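You operate a simulated robot arm through the tools that you are given. There is no shell and no other tool. Be economical: measure what you need, move in short steps, check, and stop when the job is done.

The job below is to be done with a simulated two-armed robot. You get a single attempt, and the scene is never put back.

TASK
Take the check cloth from the plank top and lay it out flat on the chest top.

It is judged by the outcome, as a careful person would: the job done as asked, and still so three seconds after it is handed in. It fails if anything else is knocked over, pushed out of place, dropped, spilled or broken. Flat cloth is picked up by pressing the open fingertips on it (5 to 10 N) and closing them slowly along it; thin cloth reads only 2 to 8 mm in the jaws.

THE ROBOT
Two 7-joint arms with two-finger parallel grippers on one trunk, on a base that drives. Base frame: it is fixed to the floor where the robot stands at the start and does not move with it; the origin is under the middle of the robot, x ahead of it, y to its left, z up. Readings come in mm, rad, newtons and seconds.
The left shoulder is at the start at [70, 134, 1051], the right one opposite. Places, roughly: chest top [1500, 2200, 800]. Payload 1.57 kg a hand.
The tool frame of a hand sits at the grasp point between the pads (the TCP): z along the fingers, y along the line on which they close. The tips reach 30 mm beyond it. The gripper opens to 80 mm. The fingers are 17 mm wide and 12 mm thick; the gripper's body (40 by 82 mm) begins 80 mm behind the TCP.
Orientation is told as [roll, pitch, yaw] about the base's x, y, z axes, in that order, counted from this pose: with the fingers straight down and closing along the base's y, the tool's x points along the base's -x, its y along +y and its z along -z.

THE INTERFACE
- The arms move only by the tool arm_command. It takes "left_moves", "right_moves" or both (then of equal length, played together; a hand with none holds still); each is text: rows parted by semicolons, each of 7 numbers parted by spaces: the shift along the tool's x, y, z in units of 30 mm (1.0 is 30 mm), then the turn, a rotation vector about the tool's x, y, z in units of 4 degrees (1.0 is 4 degrees), then the finger opening in mm, from 0 to 80. In form: tx ty tz wx wy wz claw; .... A call has 1 to 20 rows; each row shifts and turns the commanded pose from where the row before left it, along the tool's axes as they then stand. A call with a number of a shift or a turn outside -1 to 1 is refused whole. Each row takes 0.2 s and may step no farther than 50 mm and 0.15 rad from the row before; otherwise, or with a gripper value out of range, the whole call is refused. Where a pose cannot be reached the arm comes as near as it can. A force on the tool above 40 N (or 10 N above the force at the start of the call, whichever is more), or a blocked arm, ends the call early, and 0.2 s more pass. The fingers move at their own pace (about 153 mm/s each) and stop on an object; they squeeze with about 24 N. The grip force told is the motor's: it shows also when the fingers shut on nothing. Time passes only in rows, and 0.2 s behind the last, so rows that do not move let the fingers close. It gives the time, the measured TCP pose, the force on the tool (base axes), the opening and the grip force at its end, in the units of the frame above (readings bear some noise), and new pictures: "show" is both (left out), scene, wrist or none (wrist: the cameras of the hands that moved).
- Cameras (640 x 400 px; columns grow to the right, rows downward): "scene" is now at [132.3, -0.7, 1265.7]; the picture's right is [0.01, -1.00, 0.00], its down [-0.70, -0.00, -0.71] and it looks along [0.71, 0.00, -0.70] (base axes); focal length 257 px, centre (320, 200). "left" rides on the left gripper at [72, 7, -122] in its tool frame; the picture's right is [-0.09, 1.00, 0.00], its down [-0.84, -0.08, -0.54] and it looks along [-0.54, -0.05, 0.84] (tool axes); focal length 238 px, centre (320, 200). "right" rides on the right gripper at [72, -7, -122] in its tool frame; the picture's right is [0.09, 1.00, 0.00], its down [-0.84, 0.08, -0.54] and it looks along [-0.54, 0.05, 0.84] (tool axes); focal length 238 px, centre (320, 200). There is no depth. A picture from a camera that has moved, and an enlarged one, comes with that camera's place and axes in the base frame and with its lens.
- move_column(by): slides the trunk up (or, below 0, down) by that many mm; the arms and the scene camera ride with it, the base frame stays. It gives what a move gives, with no picture.
- drive_base(legs): drives the robot by 1 to 6 legs, each [ahead, left, turn to the left] in mm, mm and rad, along the robot's own axes; the way and the turn of a leg run together, so that a leg with both is an arc; at most 1500 mm and 3.142 rad a leg. The arms and the cameras ride along, it lands a little off, and it stops where it bumps. It gives what a move gives, and a new picture of the scene camera.
- head_to(pan, tilt): turns the head with the scene camera to pan (to the left, within 1.501 rad either way) and tilt (down, from -0.506 to 1.204), counted from straight ahead of the robot. It gives what a move gives, and a new picture of the scene camera.
- zoom(camera, box): a new picture of the part [left, top, right, bottom] of that camera's present view, enlarged. The clock stands still meanwhile.
- close_job(): hands the job in; it is judged then, once.

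Go step by step. Nothing tells you exact positions but the pictures and the camera data: compare them with the known pose of the tool, close in by small moves and look again before you grip or let go. The budget is 120 turns and 170 pictures, counting those below and the enlarged ones. Unless the task says otherwise, let go and move clear before handing in, and close with one line.

The tools are called after "Call:" by a JSON object that holds its "fn" and its "kwargs". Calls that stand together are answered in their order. arm_command: Moves the arms, as the interface text tells. Its arguments: {"type":"object","properties":{"left_moves":{"type":"string"},"right_moves":{"type":"string"},"show":{"type":"string","enum":["both","scene","wrist","none"]}},"required":[]} The other tools are called the same way: move_column (by) slides the trunk up or down; drive_base (legs) drives the base; head_to (pan, tilt) turns the head that bears the scene camera; zoom (camera, box) takes an enlarged picture of a part of a camera's view; close_job () hands the job in.

At the start:

```text
time: 0.0
left_ee_pos: [492.5, 223.0, 953.8]
left_orientation: [0.0, 0.001, -0.002]
left_wrist_force: [-0.4, -0.2, -0.3]
left_opening: 80.2
left_gripper_force: 0.1
right_ee_pos: [485.1, -235.5, 919.0]
right_orientation: [-0.001, 0.0, 0.0]
right_wrist_force: [0.9, 0.5, 0.3]
right_opening: 80.0
right_gripper_force: 0.2
trunk travel left (down, up): [-625.0, 315.0]
robot x, y, heading: [3.5, -1.8, -0.001]
head pan, tilt: [0.005, 0.78]
```

scene: 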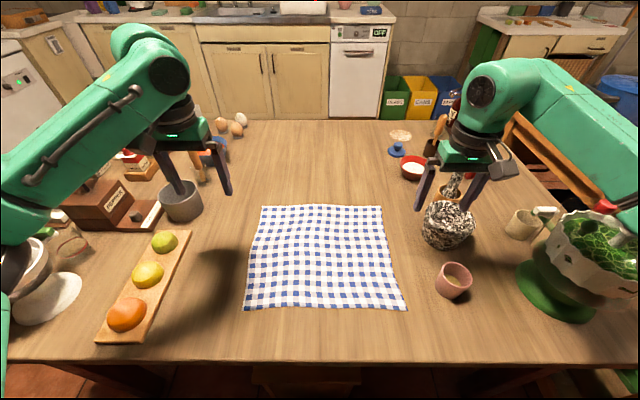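
right: 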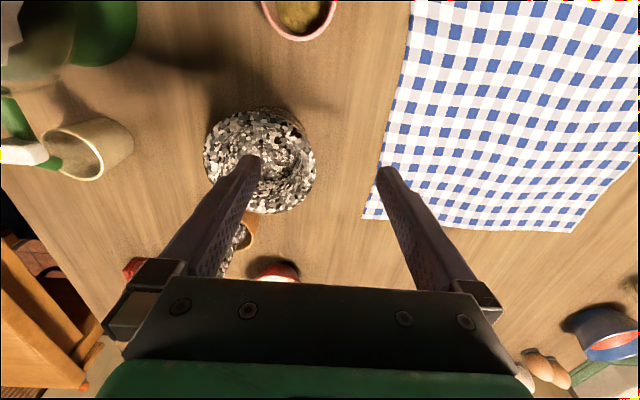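
left: 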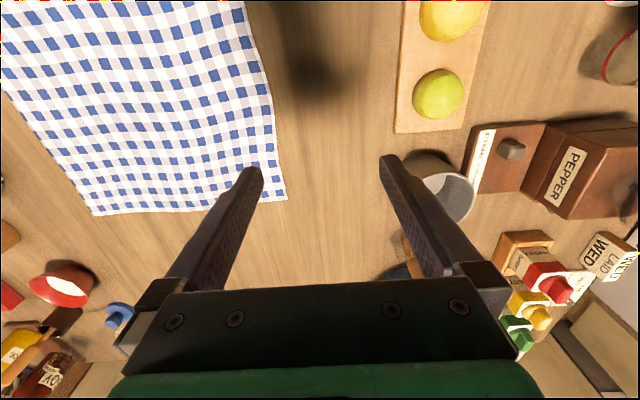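

The cloth lies at about x 360–670, y −187–175, on the table. First I look toward the chest before planning.

Call:
{"fn": "head_to", "kwargs": {"pan": 0.97, "tilt": 0.35}}

```text
time: 1.2
left_ee_pos: [490.9, 222.6, 954.8]
left_orientation: [0.002, 0.002, 0.0]
left_wrist_force: [-0.5, 0.4, -0.4]
left_opening: 80.3
left_gripper_force: 0.1
right_ee_pos: [485.2, -237.2, 919.8]
right_orientation: [0.0, 0.0, 0.001]
right_wrist_force: [-0.5, 0.1, -0.4]
right_opening: 80.2
right_gripper_force: 0.1
trunk travel left (down, up): [-625.0, 315.0]
robot x, y, heading: [2.2, 2.0, -0.001]
head pan, tilt: [0.97, 0.351]
camera scene: at [103.4, 75.6, 1303.8], right [0.82, -0.57, 0.0], down [-0.19, -0.28, -0.94], along [0.53, 0.77, -0.34], focal length 257 px, centre (320, 200)
```

scene: 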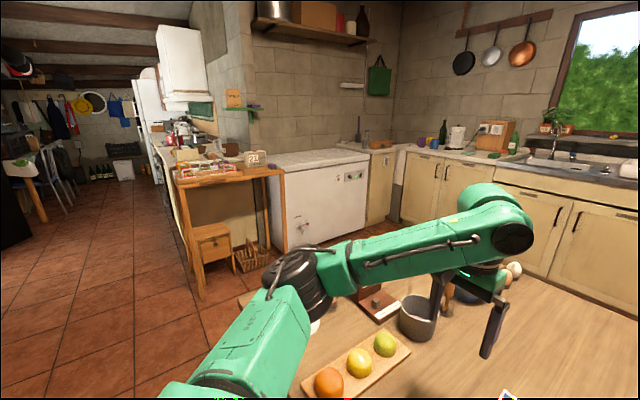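

The chest is the white freezer; its top projects to about (313,161). I zoom in on it.

Call:
{"fn": "zoom", "kwargs": {"camera": "scene", "box": [230, 110, 410, 250]}}

Call:
{"fn": "head_to", "kwargs": {"pan": 0.0, "tilt": 0.78}}

```text
2.86 times, centred on (320, 180) of scene
camera zoom: at [103.4, 75.6, 1303.8], right [0.82, -0.57, 0.0], down [-0.19, -0.28, -0.94], along [0.53, 0.77, -0.34], focal length 734 px, centre (320, 257)
```

zoom: 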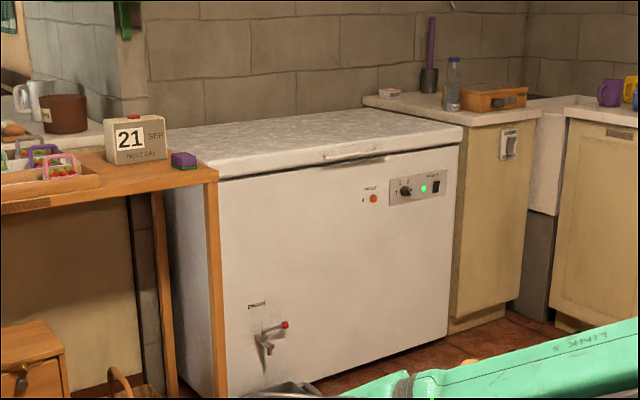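

```text
time: 2.5
left_ee_pos: [492.4, 223.3, 953.2]
left_orientation: [0.0, 0.002, 0.0]
left_wrist_force: [0.0, -0.1, -0.1]
left_opening: 80.1
left_gripper_force: 0.0
right_ee_pos: [484.5, -236.9, 919.3]
right_orientation: [0.0, 0.002, 0.0]
right_wrist_force: [0.2, -0.2, 0.3]
right_opening: 80.0
right_gripper_force: 0.1
trunk travel left (down, up): [-625.0, 315.0]
robot x, y, heading: [-2.4, -6.3, 0.0]
head pan, tilt: [0.0, 0.78]
camera scene: at [132.3, -1.1, 1265.8], right [0.0, -1.0, 0.0], down [-0.7, 0.0, -0.71], along [0.71, 0.0, -0.7], focal length 257 px, centre (320, 200)
```

scene: 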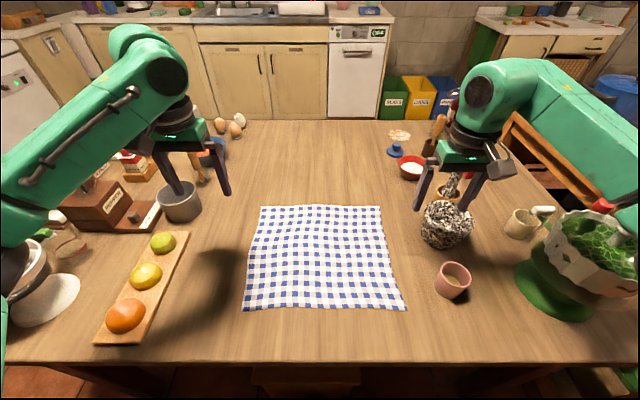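

The freezer top is clear, front edge near y≈1960. Now I bring both hands over the near corners of the cloth, with a 40 mm opening.

Call:
{"fn": "arm_command", "kwargs": {"left_moves": ".66 -.517 .6 0 0 0 60;.66 -.517 .6 0 0 0 40;.66 -.517 .6 0 0 0 40;.66 -.517 .6 0 0 0 40;.66 -.517 .6 0 0 0 40;.66 -.517 .6 0 0 0 40", "right_moves": ".62 .495 .405 0 0 0 60;.62 .495 .405 0 0 0 40;.62 .495 .405 0 0 0 40;.62 .495 .405 0 0 0 40;.62 .495 .405 0 0 0 40;.62 .495 .405 0 0 0 40"}}

```text
time: 3.9
left_ee_pos: [369.6, 130.5, 846.9]
left_orientation: [-0.001, 0.001, 0.001]
left_wrist_force: [0.1, 0.8, 0.3]
left_opening: 39.9
left_gripper_force: 0.0
right_ee_pos: [372.1, -147.9, 844.7]
right_orientation: [0.0, 0.0, 0.001]
right_wrist_force: [0.0, -0.1, 0.3]
right_opening: 39.9
right_gripper_force: 0.0
trunk travel left (down, up): [-625.0, 315.0]
robot x, y, heading: [-0.1, -3.3, -0.002]
head pan, tilt: [0.0, 0.78]
camera scene: at [131.6, -1.1, 1265.9], right [0.0, -1.0, 0.0], down [-0.7, 0.0, -0.71], along [0.71, 0.0, -0.7], focal length 257 px, centre (320, 200)
camera right: at [298.3, -154.1, 966.6], right [-0.09, 1.0, 0.0], down [0.84, 0.08, 0.54], along [0.54, 0.05, -0.84], focal length 238 px, centre (320, 200)
camera left: at [297.6, 136.8, 968.6], right [0.09, 1.0, 0.0], down [0.84, -0.08, 0.54], along [0.54, -0.05, -0.84], focal length 238 px, centre (320, 200)
```

scene: 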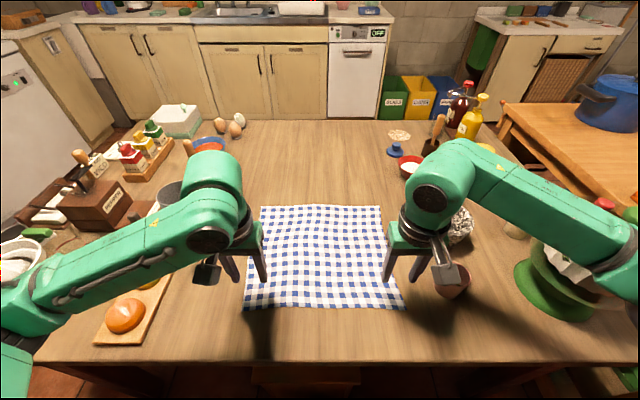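
right: 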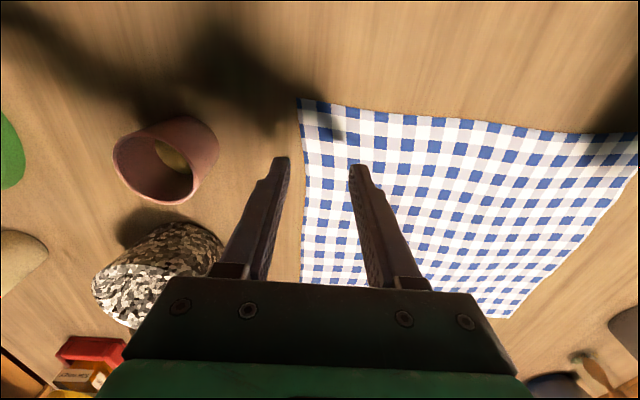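
left: 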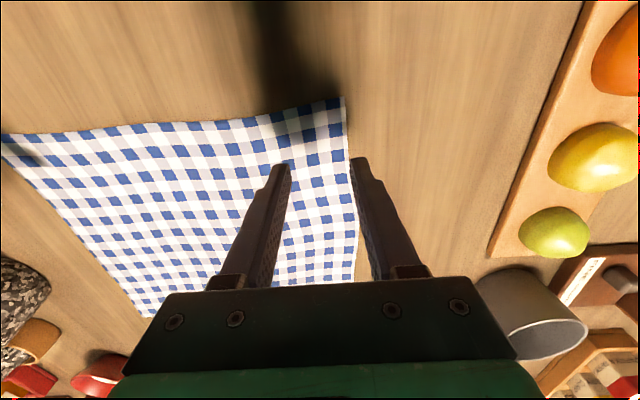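

By the wrist cameras the corners are at about (343,157) and (344,−170). I move just inside those corners and descend to just above the cloth.

Call:
{"fn": "arm_command", "kwargs": {"left_moves": ".1 -.085 .79 0 0 0 40;.1 -.085 .79 0 0 0 40;.1 -.085 .79 0 0 0 40;.1 -.085 .79 0 0 0 40", "right_moves": ".117 .125 .773 0 0 0 40;.117 .125 .773 0 0 0 40;.117 .125 .773 0 0 0 40;.117 .125 .773 0 0 0 40", "show": "wrist"}}

```text
time: 4.7
left_ee_pos: [365.5, 123.1, 792.0]
left_orientation: [-0.001, -0.022, 0.001]
left_wrist_force: [-4.0, 0.3, 16.0]
left_opening: 40.0
left_gripper_force: 0.0
right_ee_pos: [363.5, -138.4, 791.0]
right_orientation: [0.003, -0.013, -0.001]
right_wrist_force: [-4.2, 0.1, 15.4]
right_opening: 40.2
right_gripper_force: 0.0
trunk travel left (down, up): [-625.0, 315.0]
robot x, y, heading: [2.6, 0.3, 0.004]
head pan, tilt: [0.0, 0.78]
stopped in row 3 (left hand): the force on the tool passed its limit (the readings are from after the stop); the commanded pose is now the measured one
camera right: at [288.4, -145.1, 912.8], right [-0.09, 1.0, 0.0], down [0.83, 0.07, 0.55], along [0.55, 0.05, -0.83], focal length 238 px, centre (320, 200)
camera left: at [290.1, 130.1, 911.8], right [0.09, 1.0, 0.0], down [0.83, -0.08, 0.56], along [0.56, -0.05, -0.83], focal length 238 px, centre (320, 200)
```

right: 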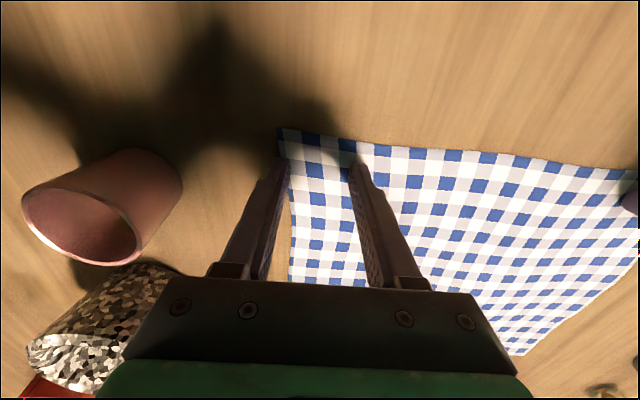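
left: 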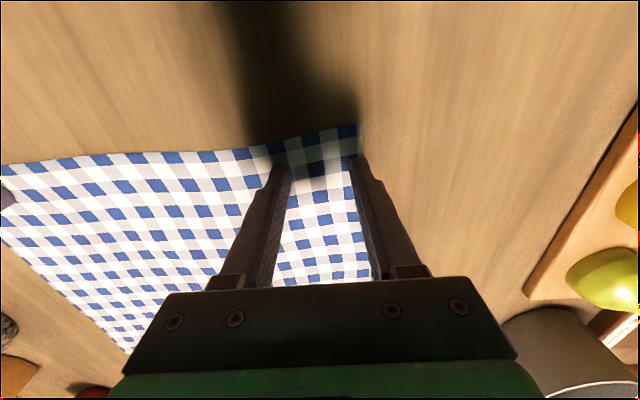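

Both hands touched at tip height z≈762, and the triangulation agrees that the surface is at about 762, not 711. So the corners are nearer (335,151) and (335,−167). I lift, shift inside them and look again.

Call:
{"fn": "arm_command", "kwargs": {"left_moves": "0 0 -.67 0 .315 0 40;.617 -.27 0 0 0 0 40;0 0 .3 0 0 0 40;0 0 0 0 0 0 40", "right_moves": "0 0 -.67 0 .19 0 40;.55 .25 0 0 0 0 40;0 0 .3 0 0 0 40;0 0 0 0 0 0 40", "show": "wrist"}}

```text
time: 5.7
left_ee_pos: [347.3, 116.9, 799.1]
left_orientation: [-0.003, 0.006, 0.0]
left_wrist_force: [0.0, 1.2, 0.3]
left_opening: 40.1
left_gripper_force: 0.0
right_ee_pos: [348.4, -130.8, 800.0]
right_orientation: [0.001, 0.004, -0.004]
right_wrist_force: [0.5, 0.0, 1.0]
right_opening: 40.3
right_gripper_force: 0.1
trunk travel left (down, up): [-625.0, 315.0]
robot x, y, heading: [-0.2, 3.3, 0.001]
head pan, tilt: [0.0, 0.78]
camera right: at [275.6, -137.1, 923.4], right [-0.09, 1.0, 0.0], down [0.84, 0.07, 0.54], along [0.54, 0.05, -0.84], focal length 238 px, centre (320, 200)
camera left: at [276.1, 122.8, 922.0], right [0.09, 1.0, 0.0], down [0.84, -0.08, 0.54], along [0.53, -0.05, -0.84], focal length 238 px, centre (320, 200)
```

right: 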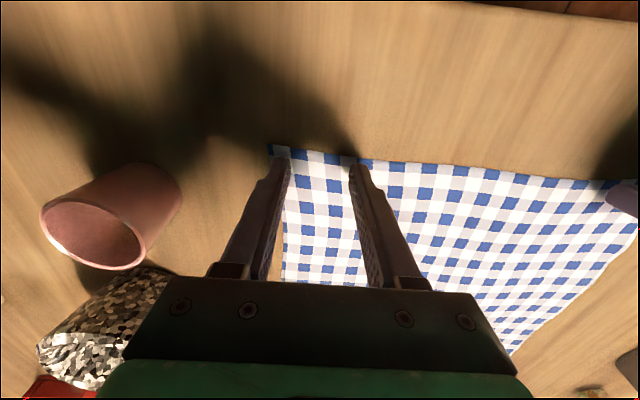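
left: 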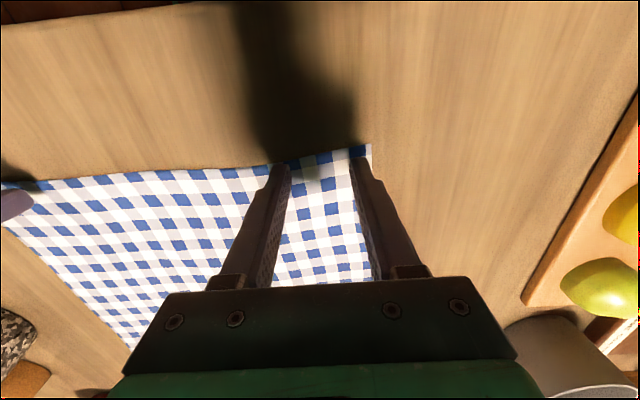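

Both finger pairs sit over their corners. Now press down gently.

Call:
{"fn": "arm_command", "kwargs": {"left_moves": "0 0 .1 0 0 0 40;0 0 .1 0 0 0 40;0 0 .1 0 0 0 40;0 0 .05 0 0 0 40;0 0 0 0 0 0 40", "right_moves": "0 0 .1 0 0 0 40;0 0 .1 0 0 0 40;0 0 .1 0 0 0 40;0 0 .05 0 0 0 40;0 0 0 0 0 0 40", "show": "wrist"}}

```text
time: 6.9
left_ee_pos: [346.9, 116.1, 791.4]
left_orientation: [-0.002, 0.002, 0.002]
left_wrist_force: [2.6, 1.2, 11.7]
left_opening: 40.0
left_gripper_force: 0.1
right_ee_pos: [347.9, -130.1, 791.0]
right_orientation: [0.002, -0.001, -0.006]
right_wrist_force: [0.5, -1.8, 16.8]
right_opening: 40.1
right_gripper_force: 0.1
trunk travel left (down, up): [-625.0, 315.0]
robot x, y, heading: [0.8, -4.5, -0.001]
head pan, tilt: [0.0, 0.78]
camera right: at [274.7, -137.3, 913.6], right [-0.09, 1.0, 0.0], down [0.84, 0.07, 0.54], along [0.54, 0.05, -0.84], focal length 238 px, centre (320, 200)
camera left: at [274.8, 122.4, 913.5], right [0.09, 1.0, 0.0], down [0.84, -0.08, 0.54], along [0.54, -0.05, -0.84], focal length 238 px, centre (320, 200)
```

right: 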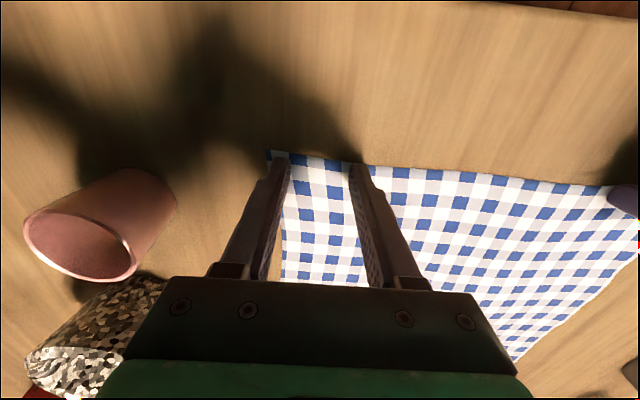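
left: 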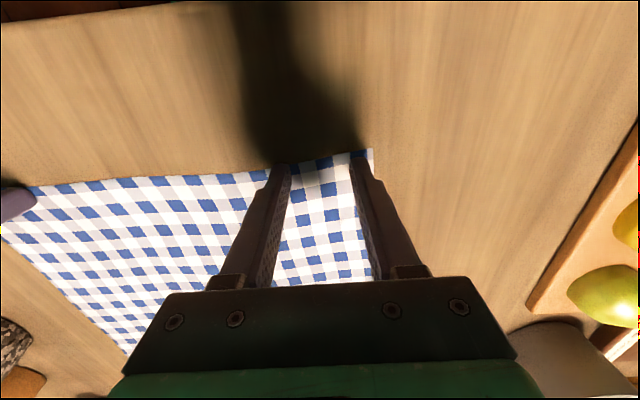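

Contact made; force is a bit high, so I ease off slightly and close slowly.

Call:
{"fn": "arm_command", "kwargs": {"left_moves": "0 0 -.05 0 0 0 40;0 0 0 0 0 0 36;0 0 0 0 0 0 32;0 0 0 0 0 0 28;0 0 0 0 0 0 24;0 0 0 0 0 0 20;0 0 0 0 0 0 16;0 0 0 0 0 0 12;0 0 0 0 0 0 8;0 0 0 0 0 0 4;0 0 0 0 0 0 0;0 0 0 0 0 0 0;0 0 0 0 0 0 0", "right_moves": "0 0 -.13 0 0 0 40;0 0 0 0 0 0 36;0 0 0 0 0 0 32;0 0 0 0 0 0 28;0 0 0 0 0 0 24;0 0 0 0 0 0 20;0 0 0 0 0 0 16;0 0 0 0 0 0 12;0 0 0 0 0 0 8;0 0 0 0 0 0 4;0 0 0 0 0 0 0;0 0 0 0 0 0 0;0 0 0 0 0 0 0", "show": "wrist"}}

```text
time: 9.7
left_ee_pos: [346.8, 115.5, 791.9]
left_orientation: [-0.002, 0.007, 0.0]
left_wrist_force: [0.4, -0.2, 4.7]
left_opening: 0.1
left_gripper_force: 21.6
right_ee_pos: [348.2, -130.4, 793.5]
right_orientation: [0.003, 0.004, -0.001]
right_wrist_force: [0.8, 0.3, 0.0]
right_opening: 0.1
right_gripper_force: 20.7
trunk travel left (down, up): [-625.0, 315.0]
robot x, y, heading: [0.5, 1.7, 0.001]
head pan, tilt: [0.0, 0.78]
camera right: at [275.7, -137.2, 916.0], right [-0.09, 1.0, 0.0], down [0.84, 0.07, 0.54], along [0.54, 0.05, -0.84], focal length 238 px, centre (320, 200)
camera left: at [275.6, 121.7, 914.0], right [0.09, 1.0, 0.0], down [0.84, -0.08, 0.54], along [0.53, -0.05, -0.84], focal length 238 px, centre (320, 200)
```

right: 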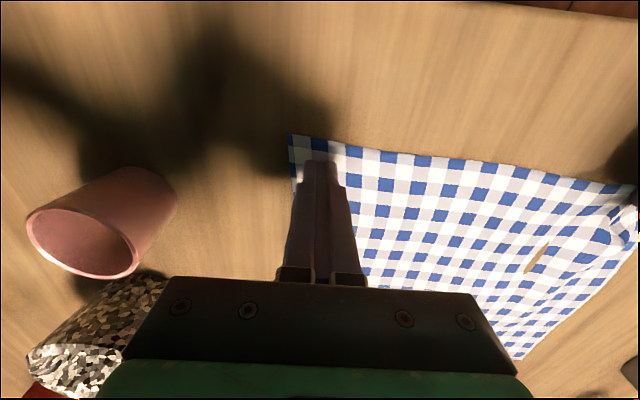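
left: 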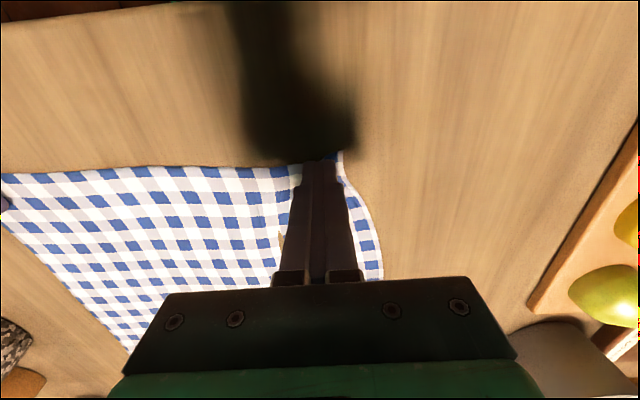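

The jaws read 0.1 mm, so neither caught the cloth. Lift slightly, reopen and look.

Call:
{"fn": "arm_command", "kwargs": {"left_moves": "0 0 -.25 0 0 0 0;0 0 -.1 0 0 0 40;0 0 0 0 0 0 40", "right_moves": "0 0 -.25 0 0 0 0;0 0 -.1 0 0 0 40;0 0 0 0 0 0 40", "show": "wrist"}}

```text
time: 10.5
left_ee_pos: [347.6, 115.8, 801.9]
left_orientation: [-0.001, 0.007, -0.001]
left_wrist_force: [-0.4, 0.4, 0.7]
left_opening: 40.1
left_gripper_force: 0.1
right_ee_pos: [348.9, -130.4, 804.7]
right_orientation: [0.002, 0.002, -0.003]
right_wrist_force: [0.2, 0.3, 0.4]
right_opening: 39.8
right_gripper_force: 0.0
trunk travel left (down, up): [-625.0, 315.0]
robot x, y, heading: [1.3, -0.1, 0.003]
head pan, tilt: [0.0, 0.78]
camera right: at [275.7, -137.3, 926.8], right [-0.09, 1.0, 0.0], down [0.84, 0.07, 0.54], along [0.54, 0.05, -0.84], focal length 238 px, centre (320, 200)
camera left: at [276.3, 121.9, 923.7], right [0.09, 1.0, 0.0], down [0.84, -0.08, 0.54], along [0.53, -0.05, -0.84], focal length 238 px, centre (320, 200)
```

right: 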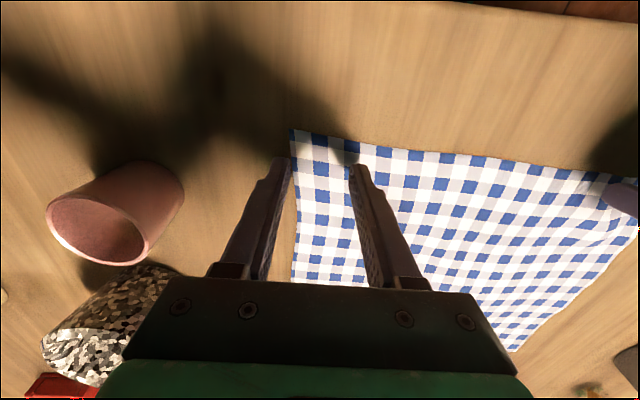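
left: 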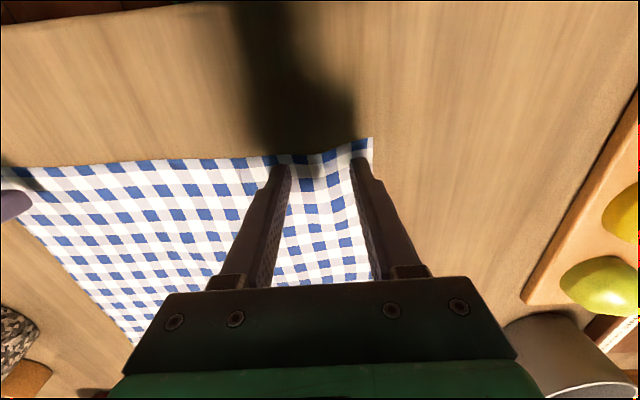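

Left bunched but slipped; right slid. I re-seat the right hand by 14 mm inward and press a little firmer.

Call:
{"fn": "arm_command", "kwargs": {"left_moves": ".05 -.05 .1 0 0 0 40;0 0 .1 0 0 0 40;0 0 .1 0 0 0 40;0 0 .06 0 0 0 40;0 0 0 0 0 0 40", "right_moves": ".23 .53 .1 0 0 0 40;0 0 .13 0 0 0 40;0 0 .13 0 0 0 40;0 0 .08 0 0 0 40;0 0 0 0 0 0 40", "show": "none"}}

```text
time: 11.7
left_ee_pos: [346.5, 113.4, 791.6]
left_orientation: [-0.003, 0.002, 0.001]
left_wrist_force: [0.6, -1.4, 12.3]
left_opening: 39.9
left_gripper_force: 0.1
right_ee_pos: [342.2, -115.5, 792.1]
right_orientation: [0.003, 0.001, -0.003]
right_wrist_force: [1.3, 0.3, 6.2]
right_opening: 40.2
right_gripper_force: 0.2
trunk travel left (down, up): [-625.0, 315.0]
robot x, y, heading: [0.0, 0.8, -0.001]
head pan, tilt: [0.0, 0.78]
```

Call:
{"fn": "arm_command", "kwargs": {"left_moves": "0 0 0 0 0 0 38;0 0 0 0 0 0 36;0 0 0 0 0 0 34;0 0 0 0 0 0 32;0 0 0 0 0 0 30;0 0 0 0 0 0 28;0 0 0 0 0 0 26;0 0 0 0 0 0 24;0 0 0 0 0 0 22;0 0 0 0 0 0 20", "right_moves": "0 0 .05 0 0 0 38;0 0 0 0 0 0 36;0 0 0 0 0 0 34;0 0 0 0 0 0 32;0 0 0 0 0 0 30;0 0 0 0 0 0 28;0 0 0 0 0 0 26;0 0 0 0 0 0 24;0 0 0 0 0 0 22;0 0 0 0 0 0 20", "show": "wrist"}}

```text
time: 13.9
left_ee_pos: [343.0, 115.0, 792.6]
left_orientation: [-0.002, 0.003, -0.001]
left_wrist_force: [-0.4, -0.9, 6.7]
left_opening: 18.4
left_gripper_force: 0.1
right_ee_pos: [339.1, -114.1, 790.7]
right_orientation: [0.002, -0.003, -0.001]
right_wrist_force: [0.7, 2.5, 33.9]
right_opening: 19.4
right_gripper_force: 0.1
trunk travel left (down, up): [-625.0, 315.0]
robot x, y, heading: [1.7, -3.6, 0.005]
head pan, tilt: [0.0, 0.78]
camera right: at [266.4, -120.3, 913.5], right [-0.09, 1.0, 0.0], down [0.84, 0.07, 0.54], along [0.54, 0.05, -0.84], focal length 238 px, centre (320, 200)
camera left: at [271.8, 121.3, 913.7], right [0.09, 1.0, 0.0], down [0.84, -0.08, 0.54], along [0.54, -0.05, -0.84], focal length 238 px, centre (320, 200)
```

right: 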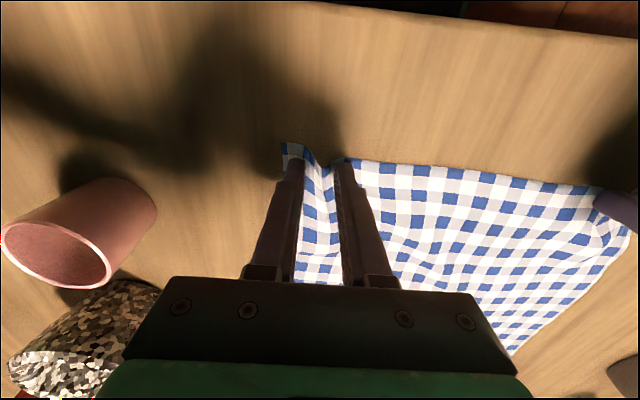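
left: 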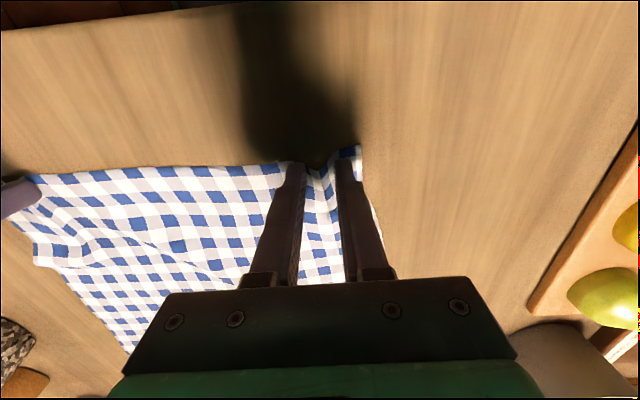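

Both folds are forming. I ease the right hand a bit and continue closing.

Call:
{"fn": "arm_command", "kwargs": {"left_moves": "0 0 .03 0 0 0 18;0 0 0 0 0 0 16;0 0 0 0 0 0 14;0 0 0 0 0 0 12;0 0 0 0 0 0 10;0 0 0 0 0 0 8;0 0 0 0 0 0 6;0 0 0 0 0 0 4;0 0 0 0 0 0 2;0 0 0 0 0 0 0;0 0 0 0 0 0 0;0 0 0 0 0 0 0", "right_moves": "0 0 -.05 0 0 0 18;0 0 0 0 0 0 16;0 0 0 0 0 0 14;0 0 0 0 0 0 12;0 0 0 0 0 0 10;0 0 0 0 0 0 8;0 0 0 0 0 0 6;0 0 0 0 0 0 4;0 0 0 0 0 0 2;0 0 0 0 0 0 0;0 0 0 0 0 0 0;0 0 0 0 0 0 0", "show": "wrist"}}

```text
time: 16.5
left_ee_pos: [344.3, 114.4, 790.8]
left_orientation: [0.001, 0.0, 0.0]
left_wrist_force: [0.7, -0.9, 36.1]
left_opening: 0.1
left_gripper_force: 21.3
right_ee_pos: [338.8, -116.1, 792.2]
right_orientation: [0.004, 0.001, -0.001]
right_wrist_force: [-0.1, -0.3, 0.5]
right_opening: 0.0
right_gripper_force: 21.3
trunk travel left (down, up): [-625.0, 315.0]
robot x, y, heading: [0.9, -1.9, 0.002]
head pan, tilt: [0.0, 0.78]
camera right: at [266.4, -122.5, 914.1], right [-0.09, 1.0, 0.0], down [0.84, 0.07, 0.54], along [0.54, 0.05, -0.84], focal length 238 px, centre (320, 200)
camera left: at [272.4, 119.8, 913.4], right [0.09, 1.0, 0.0], down [0.84, -0.08, 0.54], along [0.54, -0.05, -0.84], focal length 238 px, centre (320, 200)
```

right: 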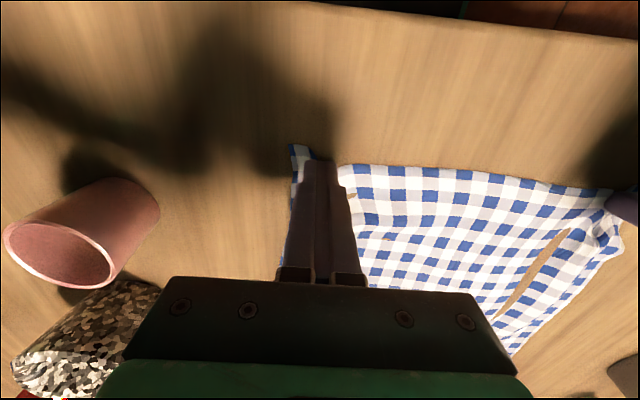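
left: 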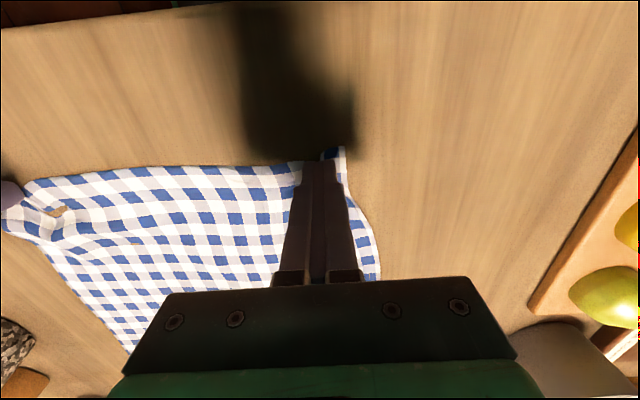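

Openings read ~0, but the folds look caught in the pictures. A small lift will tell.

Call:
{"fn": "arm_command", "kwargs": {"left_moves": "0 0 -.4 0 0 0 0;0 0 -.5 0 0 0 0;0 0 -.5 0 0 0 0", "right_moves": "0 0 -.4 0 0 0 0;0 0 -.5 0 0 0 0;0 0 -.5 0 0 0 0", "show": "wrist"}}

```text
time: 17.3
left_ee_pos: [346.9, 115.0, 833.0]
left_orientation: [-0.001, 0.009, 0.0]
left_wrist_force: [0.1, 0.2, -0.3]
left_opening: 0.0
left_gripper_force: 21.5
right_ee_pos: [341.8, -115.9, 833.0]
right_orientation: [0.002, 0.006, -0.003]
right_wrist_force: [-0.5, 0.1, 0.5]
right_opening: 0.1
right_gripper_force: 21.8
trunk travel left (down, up): [-625.0, 315.0]
robot x, y, heading: [-0.5, 0.8, -0.003]
head pan, tilt: [0.0, 0.78]
camera right: at [269.3, -122.8, 955.5], right [-0.09, 1.0, 0.0], down [0.84, 0.07, 0.54], along [0.54, 0.05, -0.84], focal length 238 px, centre (320, 200)
camera left: at [275.2, 120.4, 954.4], right [0.09, 1.0, 0.0], down [0.84, -0.08, 0.53], along [0.53, -0.05, -0.85], focal length 238 px, centre (320, 200)
```

right: 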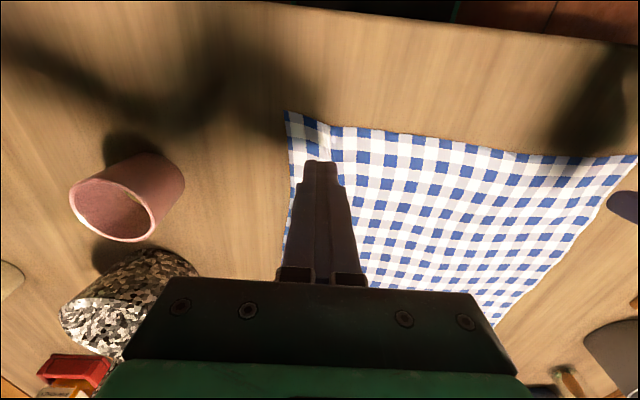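
left: 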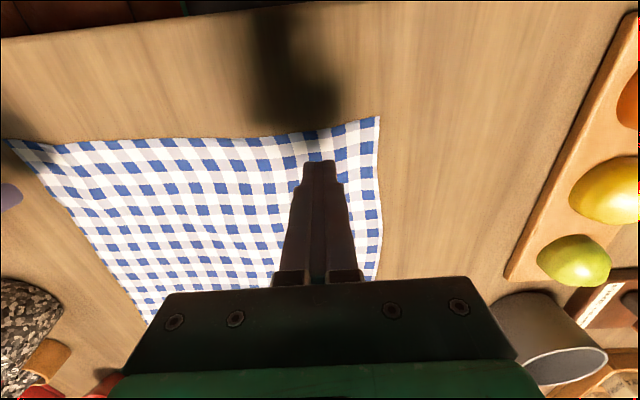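

Not held; the fold was too small for the pads. I retry with a wider opening (70 mm) for a taller fold, re-seated to the corners' present places.

Call:
{"fn": "arm_command", "kwargs": {"left_moves": ".13 -.13 0 0 0 0 70;0 0 .5 0 0 0 70;0 0 .5 0 0 0 70;0 0 .2 0 0 0 70;0 0 .1 0 0 0 70;0 0 .05 0 0 0 70;0 0 0 0 0 0 70", "right_moves": ".27 .7 0 0 0 0 70;0 0 .5 0 0 0 70;0 0 .5 0 0 0 70;0 0 .2 0 0 0 70;0 0 .1 0 0 0 70;0 0 .05 0 0 0 70;0 0 0 0 0 0 70", "show": "wrist"}}

```text
time: 18.9
left_ee_pos: [342.1, 110.3, 792.0]
left_orientation: [-0.002, 0.009, -0.001]
left_wrist_force: [-0.4, -0.1, 3.0]
left_opening: 69.8
left_gripper_force: 0.1
right_ee_pos: [334.9, -93.5, 792.5]
right_orientation: [0.001, 0.004, -0.002]
right_wrist_force: [0.6, -0.1, 0.1]
right_opening: 70.1
right_gripper_force: 0.0
trunk travel left (down, up): [-625.0, 315.0]
robot x, y, heading: [3.6, -0.4, -0.004]
head pan, tilt: [0.0, 0.78]
camera right: at [261.8, -101.2, 915.1], right [-0.09, 1.0, 0.0], down [0.84, 0.07, 0.54], along [0.54, 0.05, -0.84], focal length 238 px, centre (320, 200)
camera left: at [270.6, 116.3, 914.1], right [0.09, 1.0, 0.0], down [0.84, -0.08, 0.54], along [0.53, -0.05, -0.84], focal length 238 px, centre (320, 200)
```

right: 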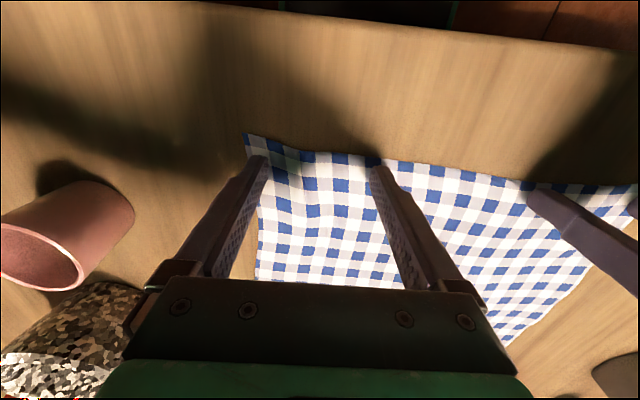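
left: 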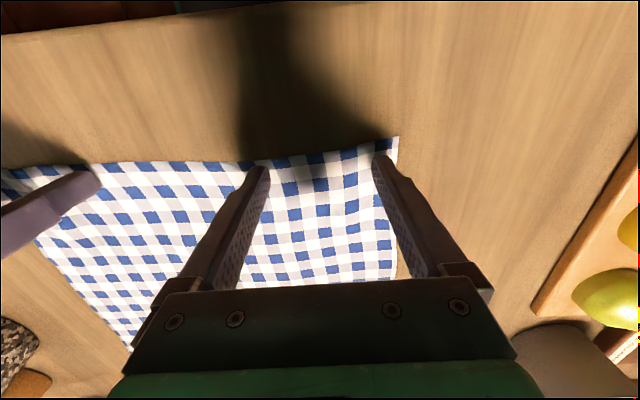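

Call:
{"fn": "arm_command", "kwargs": {"left_moves": "0 0 .05 0 0 0 70;0 0 0 0 0 0 70", "right_moves": "0 0 .07 0 0 0 70;0 0 0 0 0 0 70", "show": "none"}}

```text
time: 19.5
left_ee_pos: [341.0, 110.0, 791.4]
left_orientation: [-0.004, 0.003, 0.004]
left_wrist_force: [3.2, -0.4, 12.1]
left_opening: 69.9
left_gripper_force: 0.1
right_ee_pos: [334.2, -95.1, 791.0]
right_orientation: [0.002, 0.001, -0.003]
right_wrist_force: [2.9, -0.8, 12.2]
right_opening: 69.9
right_gripper_force: 0.2
trunk travel left (down, up): [-625.0, 315.0]
robot x, y, heading: [-1.0, -1.0, 0.001]
head pan, tilt: [0.0, 0.78]
```

Call:
{"fn": "arm_command", "kwargs": {"left_moves": "0 0 -.017 0 0 0 67;0 0 0 0 0 0 64;0 0 0 0 0 0 61;0 0 0 0 0 0 58;0 0 0 0 0 0 55;0 0 0 0 0 0 52;0 0 0 0 0 0 49;0 0 0 0 0 0 46;0 0 0 0 0 0 43;0 0 0 0 0 0 40", "right_moves": "0 0 -.017 0 0 0 67;0 0 0 0 0 0 64;0 0 0 0 0 0 61;0 0 0 0 0 0 58;0 0 0 0 0 0 55;0 0 0 0 0 0 52;0 0 0 0 0 0 49;0 0 0 0 0 0 46;0 0 0 0 0 0 43;0 0 0 0 0 0 40", "show": "wrist"}}

```text
time: 21.7
left_ee_pos: [340.6, 109.8, 791.5]
left_orientation: [-0.002, 0.006, 0.0]
left_wrist_force: [-0.3, -0.2, 20.3]
left_opening: 39.5
left_gripper_force: 0.0
right_ee_pos: [333.0, -94.6, 792.3]
right_orientation: [0.003, 0.001, -0.002]
right_wrist_force: [-0.1, 0.1, 2.6]
right_opening: 39.8
right_gripper_force: 0.0
trunk travel left (down, up): [-625.0, 315.0]
robot x, y, heading: [0.3, -3.6, 0.0]
head pan, tilt: [0.0, 0.78]
camera right: at [259.8, -101.2, 914.1], right [-0.09, 1.0, 0.0], down [0.84, 0.07, 0.54], along [0.54, 0.05, -0.84], focal length 238 px, centre (320, 200)
camera left: at [268.9, 115.9, 913.6], right [0.09, 1.0, 0.0], down [0.84, -0.08, 0.54], along [0.54, -0.05, -0.84], focal length 238 px, centre (320, 200)
```

right: 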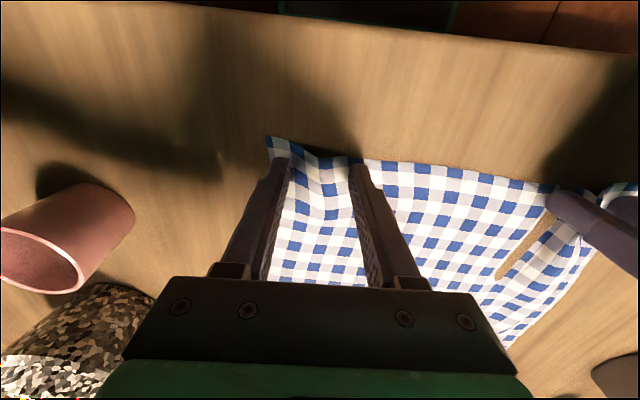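
left: 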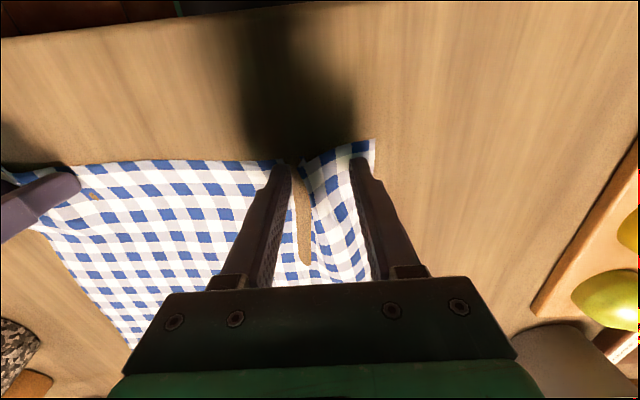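

On the left, too much force made the cloth buckle downward; on the right, with a lower force, the fold rises. I lift the left clear to reset it and go on closing the right lightly.

Call:
{"fn": "arm_command", "kwargs": {"left_moves": "0 0 -.5 0 0 0 40;0 0 0 0 0 0 60;0 0 0 0 0 0 70;0 0 0 0 0 0 70;0 0 0 0 0 0 70;0 0 0 0 0 0 70;0 0 0 0 0 0 70", "right_moves": "0 0 .015 0 0 0 37;0 0 0 0 0 0 34;0 0 0 0 0 0 31;0 0 0 0 0 0 28;0 0 0 0 0 0 25;0 0 0 0 0 0 22;0 0 0 0 0 0 19", "show": "wrist"}}

```text
time: 23.3
left_ee_pos: [341.2, 111.3, 805.2]
left_orientation: [-0.001, 0.005, -0.001]
left_wrist_force: [-0.4, -0.1, -0.1]
left_opening: 70.1
left_gripper_force: 0.0
right_ee_pos: [333.1, -94.3, 791.1]
right_orientation: [0.002, 0.002, -0.003]
right_wrist_force: [0.7, 0.3, 14.7]
right_opening: 18.5
right_gripper_force: 0.1
trunk travel left (down, up): [-625.0, 315.0]
robot x, y, heading: [1.3, 1.0, 0.002]
head pan, tilt: [0.0, 0.78]
camera right: at [260.6, -100.0, 913.8], right [-0.09, 1.0, 0.0], down [0.84, 0.07, 0.54], along [0.54, 0.05, -0.84], focal length 238 px, centre (320, 200)
camera left: at [269.3, 117.4, 927.7], right [0.09, 1.0, 0.0], down [0.84, -0.08, 0.54], along [0.53, -0.05, -0.84], focal length 238 px, centre (320, 200)
```

right: 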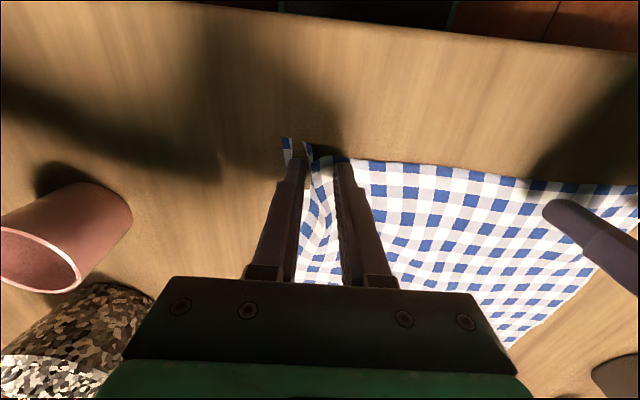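
left: 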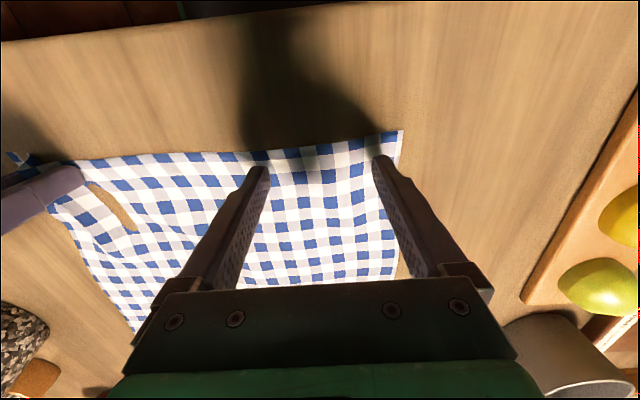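

Call:
{"fn": "arm_command", "kwargs": {"right_moves": "0 0 -.045 0 0 0 17;0 0 0 0 0 0 15;0 0 0 0 0 0 13;0 0 0 0 0 0 11", "show": "none"}}

Call:
{"fn": "zoom", "kwargs": {"camera": "right", "box": [220, 100, 420, 300]}}

```text
time: 24.3
left_ee_pos: [341.2, 110.6, 805.2]
left_orientation: [-0.002, 0.007, 0.001]
left_wrist_force: [-0.4, -0.1, 0.6]
left_opening: 69.9
left_gripper_force: 0.1
right_ee_pos: [333.7, -93.7, 792.2]
right_orientation: [0.002, 0.003, -0.003]
right_wrist_force: [0.9, -0.1, 1.7]
right_opening: 11.5
right_gripper_force: 0.6
trunk travel left (down, up): [-625.0, 315.0]
robot x, y, heading: [2.8, 0.0, 0.002]
head pan, tilt: [0.0, 0.78]
```

```text
2.00 times, centred on (320, 200) of right
camera zoom: at [261.0, -100.2, 914.3], right [-0.09, 1.0, 0.0], down [0.84, 0.07, 0.54], along [0.54, 0.05, -0.84], focal length 477 px, centre (320, 200)
```

zoom: 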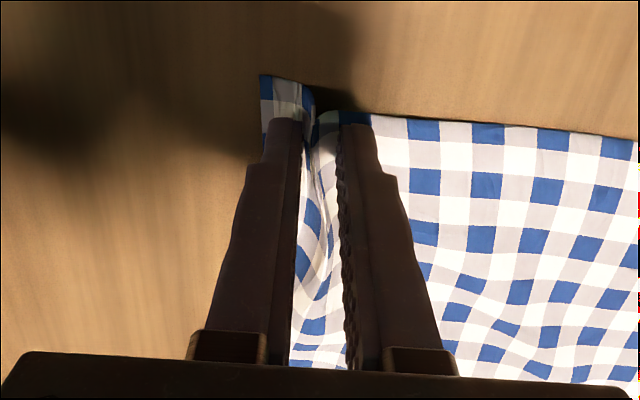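

A real fold stands between the pads and the jaw begins to feel it. Close fully.

Call:
{"fn": "arm_command", "kwargs": {"right_moves": "0 0 .01 0 0 0 9;0 0 0 0 0 0 7;0 0 0 0 0 0 5;0 0 0 0 0 0 3;0 0 0 0 0 0 1;0 0 0 0 0 0 0;0 0 0 0 0 0 0;0 0 -.1 0 0 0 0;0 0 -.3 0 0 0 0;0 0 -.4 0 0 0 0", "show": "wrist"}}

```text
time: 26.5
left_ee_pos: [342.1, 110.3, 806.0]
left_orientation: [-0.002, 0.006, 0.001]
left_wrist_force: [-0.2, 0.4, -0.2]
left_opening: 70.0
left_gripper_force: 0.0
right_ee_pos: [332.5, -93.7, 815.1]
right_orientation: [0.001, 0.004, -0.003]
right_wrist_force: [0.1, 0.5, 1.2]
right_opening: 2.5
right_gripper_force: 24.0
trunk travel left (down, up): [-625.0, 315.0]
robot x, y, heading: [-1.0, 4.6, 0.001]
head pan, tilt: [0.0, 0.78]
camera right: at [261.1, -100.4, 937.8], right [-0.09, 1.0, 0.0], down [0.84, 0.07, 0.54], along [0.54, 0.05, -0.84], focal length 238 px, centre (320, 200)
```

right: 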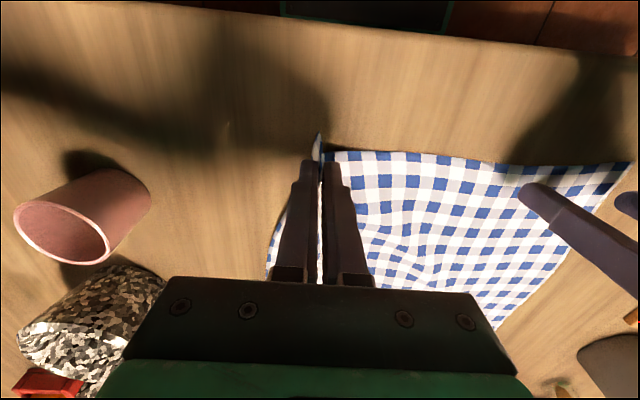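

The right hand holds the cloth (2.5 mm). Now the left: re-seat and touch down lightly.

Call:
{"fn": "arm_command", "kwargs": {"left_moves": ".2 .2 .2 0 0 0 70;0 0 .15 0 0 0 70;0 0 .08 0 0 0 70;0 0 0 0 0 0 70", "show": "wrist"}}

```text
time: 27.5
left_ee_pos: [336.2, 116.4, 792.6]
left_orientation: [-0.001, 0.008, -0.003]
left_wrist_force: [1.2, 0.4, -0.3]
left_opening: 69.9
left_gripper_force: 0.2
right_ee_pos: [334.7, -93.1, 815.3]
right_orientation: [0.001, 0.003, -0.003]
right_wrist_force: [-0.7, 0.3, -0.7]
right_opening: 2.6
right_gripper_force: 23.8
trunk travel left (down, up): [-625.0, 315.0]
robot x, y, heading: [1.1, 1.9, -0.001]
head pan, tilt: [0.0, 0.78]
camera left: at [264.1, 122.6, 914.5], right [0.09, 1.0, 0.0], down [0.84, -0.08, 0.54], along [0.53, -0.05, -0.84], focal length 238 px, centre (320, 200)
```

left: 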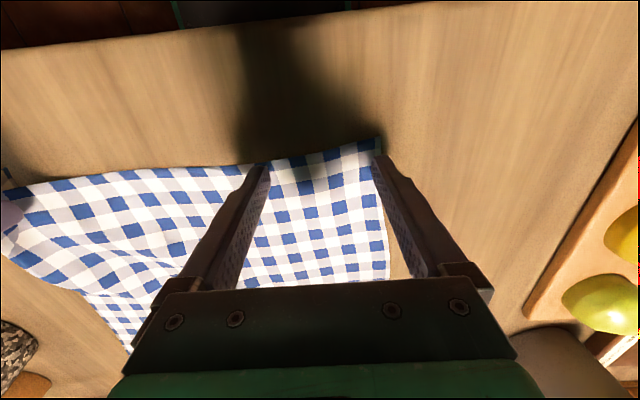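

The corner is at y≈158, so I shift 10 mm inward and press lightly.

Call:
{"fn": "arm_command", "kwargs": {"left_moves": "0 -.33 -.1 0 0 0 70;0 0 .1 0 0 0 70;0 0 .04 0 0 0 70;0 0 0 0 0 0 70", "show": "none"}}

```text
time: 28.5
left_ee_pos: [335.1, 106.1, 792.3]
left_orientation: [-0.003, 0.005, 0.001]
left_wrist_force: [-0.4, 0.8, 6.3]
left_opening: 69.6
left_gripper_force: 0.0
right_ee_pos: [333.2, -93.6, 814.4]
right_orientation: [0.001, 0.003, -0.004]
right_wrist_force: [-0.1, -0.9, 0.7]
right_opening: 2.5
right_gripper_force: 23.7
trunk travel left (down, up): [-625.0, 315.0]
robot x, y, heading: [0.8, -0.8, 0.002]
head pan, tilt: [0.0, 0.78]
```

Call:
{"fn": "arm_command", "kwargs": {"left_moves": "0 0 0 0 0 0 67;0 0 0 0 0 0 64;0 0 0 0 0 0 61;0 0 0 0 0 0 58;0 0 0 0 0 0 55;0 0 0 0 0 0 52", "show": "none"}}

```text
time: 29.9
left_ee_pos: [335.2, 106.8, 791.7]
left_orientation: [-0.002, 0.005, 0.0]
left_wrist_force: [0.2, -2.2, 10.0]
left_opening: 50.3
left_gripper_force: 0.0
right_ee_pos: [333.3, -93.9, 815.2]
right_orientation: [0.001, 0.003, -0.003]
right_wrist_force: [0.9, -0.1, -0.4]
right_opening: 2.7
right_gripper_force: 23.7
trunk travel left (down, up): [-625.0, 315.0]
robot x, y, heading: [0.1, -2.0, 0.001]
head pan, tilt: [0.0, 0.78]
```

Call:
{"fn": "arm_command", "kwargs": {"left_moves": "0 0 -.02 0 0 0 49;0 0 0 0 0 0 46;0 0 0 0 0 0 43;0 0 0 0 0 0 40;0 0 0 0 0 0 37", "show": "wrist"}}

```text
time: 31.1
left_ee_pos: [336.4, 105.0, 792.3]
left_orientation: [-0.002, 0.007, 0.0]
left_wrist_force: [-0.2, -1.9, 0.6]
left_opening: 36.5
left_gripper_force: 1.1
right_ee_pos: [333.4, -92.8, 815.1]
right_orientation: [0.002, 0.002, -0.001]
right_wrist_force: [-0.2, 1.3, -0.6]
right_opening: 2.8
right_gripper_force: 23.7
trunk travel left (down, up): [-625.0, 315.0]
robot x, y, heading: [1.7, 0.1, -0.006]
head pan, tilt: [0.0, 0.78]
camera left: at [264.3, 112.6, 914.4], right [0.09, 1.0, 0.0], down [0.84, -0.08, 0.54], along [0.53, -0.05, -0.84], focal length 238 px, centre (320, 200)
```

left: 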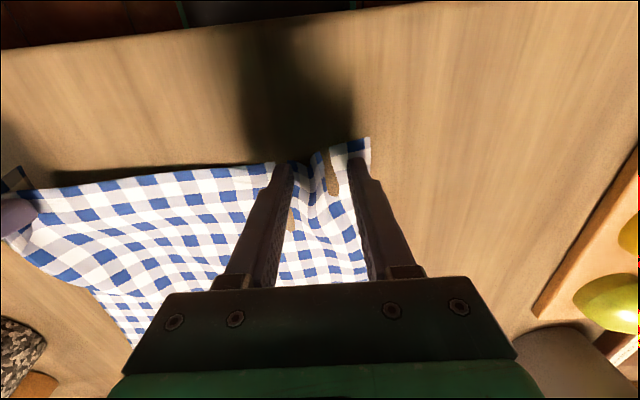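

A raised fold stands in the middle. Continue closing lightly.

Call:
{"fn": "arm_command", "kwargs": {"left_moves": "0 0 .012 0 0 0 34;0 0 0 0 0 0 31;0 0 0 0 0 0 28;0 0 0 0 0 0 25;0 0 0 0 0 0 22;0 0 0 0 0 0 19", "show": "wrist"}}

```text
time: 32.5
left_ee_pos: [335.2, 107.8, 792.0]
left_orientation: [0.0, 0.006, 0.002]
left_wrist_force: [0.7, -1.4, 8.7]
left_opening: 20.5
left_gripper_force: 0.8
right_ee_pos: [334.1, -92.8, 815.4]
right_orientation: [0.001, 0.003, -0.001]
right_wrist_force: [-0.2, 2.8, 0.7]
right_opening: 2.5
right_gripper_force: 23.9
trunk travel left (down, up): [-625.0, 315.0]
robot x, y, heading: [3.4, 0.3, 0.003]
head pan, tilt: [0.0, 0.78]
camera left: at [264.2, 113.1, 914.6], right [0.09, 1.0, 0.0], down [0.84, -0.08, 0.54], along [0.54, -0.05, -0.84], focal length 238 px, centre (320, 200)
```

left: 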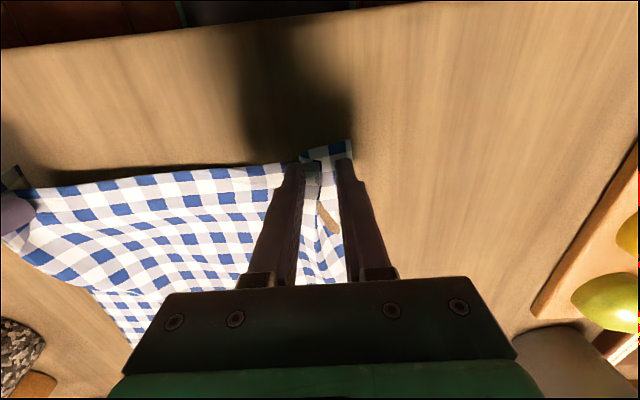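

Call:
{"fn": "arm_command", "kwargs": {"left_moves": "0 0 -.02 0 0 0 16;0 0 0 0 0 0 14;0 0 0 0 0 0 12;0 0 0 0 0 0 10;0 0 0 0 0 0 8;0 0 0 0 0 0 6;0 0 0 0 0 0 4;0 0 0 0 0 0 2;0 0 0 0 0 0 0;0 0 0 0 0 0 0;0 0 0 0 0 0 0", "show": "wrist"}}

```text
time: 34.9
left_ee_pos: [335.9, 106.6, 791.5]
left_orientation: [-0.001, 0.008, 0.001]
left_wrist_force: [0.3, 0.1, 2.0]
left_opening: 0.1
left_gripper_force: 21.4
right_ee_pos: [335.0, -93.2, 815.6]
right_orientation: [0.001, 0.003, -0.002]
right_wrist_force: [-0.3, 0.2, -0.2]
right_opening: 2.6
right_gripper_force: 24.4
trunk travel left (down, up): [-625.0, 315.0]
robot x, y, heading: [0.5, 1.4, 0.001]
head pan, tilt: [0.0, 0.78]
camera left: at [264.5, 112.8, 915.4], right [0.09, 1.0, 0.0], down [0.84, -0.08, 0.54], along [0.53, -0.05, -0.84], focal length 238 px, centre (320, 200)
```

left: 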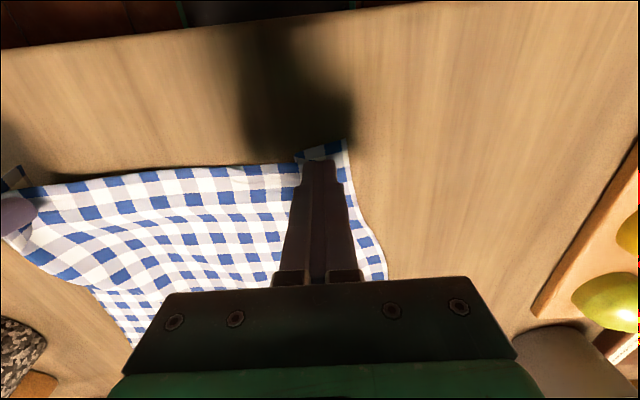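

The left slipped again. Lift, reopen and try once more with full opening and a bit deeper in.

Call:
{"fn": "arm_command", "kwargs": {"left_moves": "0 0 -.4 0 0 0 0;-.2 -.2 0 0 0 0 80;0 0 0 0 0 0 80;0 0 0 0 0 0 80", "show": "wrist"}}

```text
time: 35.9
left_ee_pos: [342.0, 101.4, 804.4]
left_orientation: [-0.003, 0.007, 0.001]
left_wrist_force: [0.1, 0.0, 0.5]
left_opening: 80.0
left_gripper_force: 0.1
right_ee_pos: [333.6, -93.7, 816.2]
right_orientation: [0.002, 0.003, -0.003]
right_wrist_force: [0.0, 0.6, 0.8]
right_opening: 2.6
right_gripper_force: 23.9
trunk travel left (down, up): [-625.0, 315.0]
robot x, y, heading: [0.5, -2.3, -0.002]
head pan, tilt: [0.0, 0.78]
camera left: at [270.9, 107.5, 927.7], right [0.09, 1.0, 0.0], down [0.84, -0.08, 0.54], along [0.53, -0.05, -0.84], focal length 238 px, centre (320, 200)
```

left: 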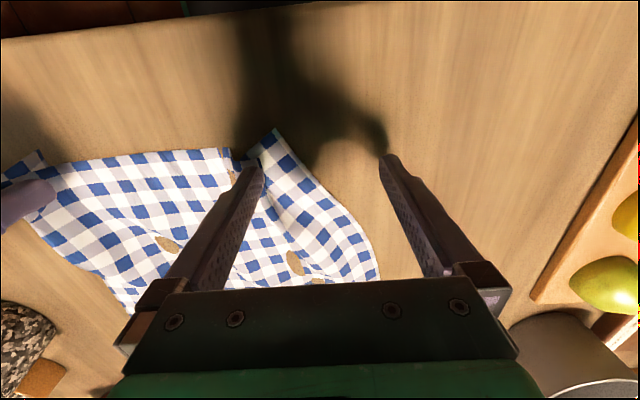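

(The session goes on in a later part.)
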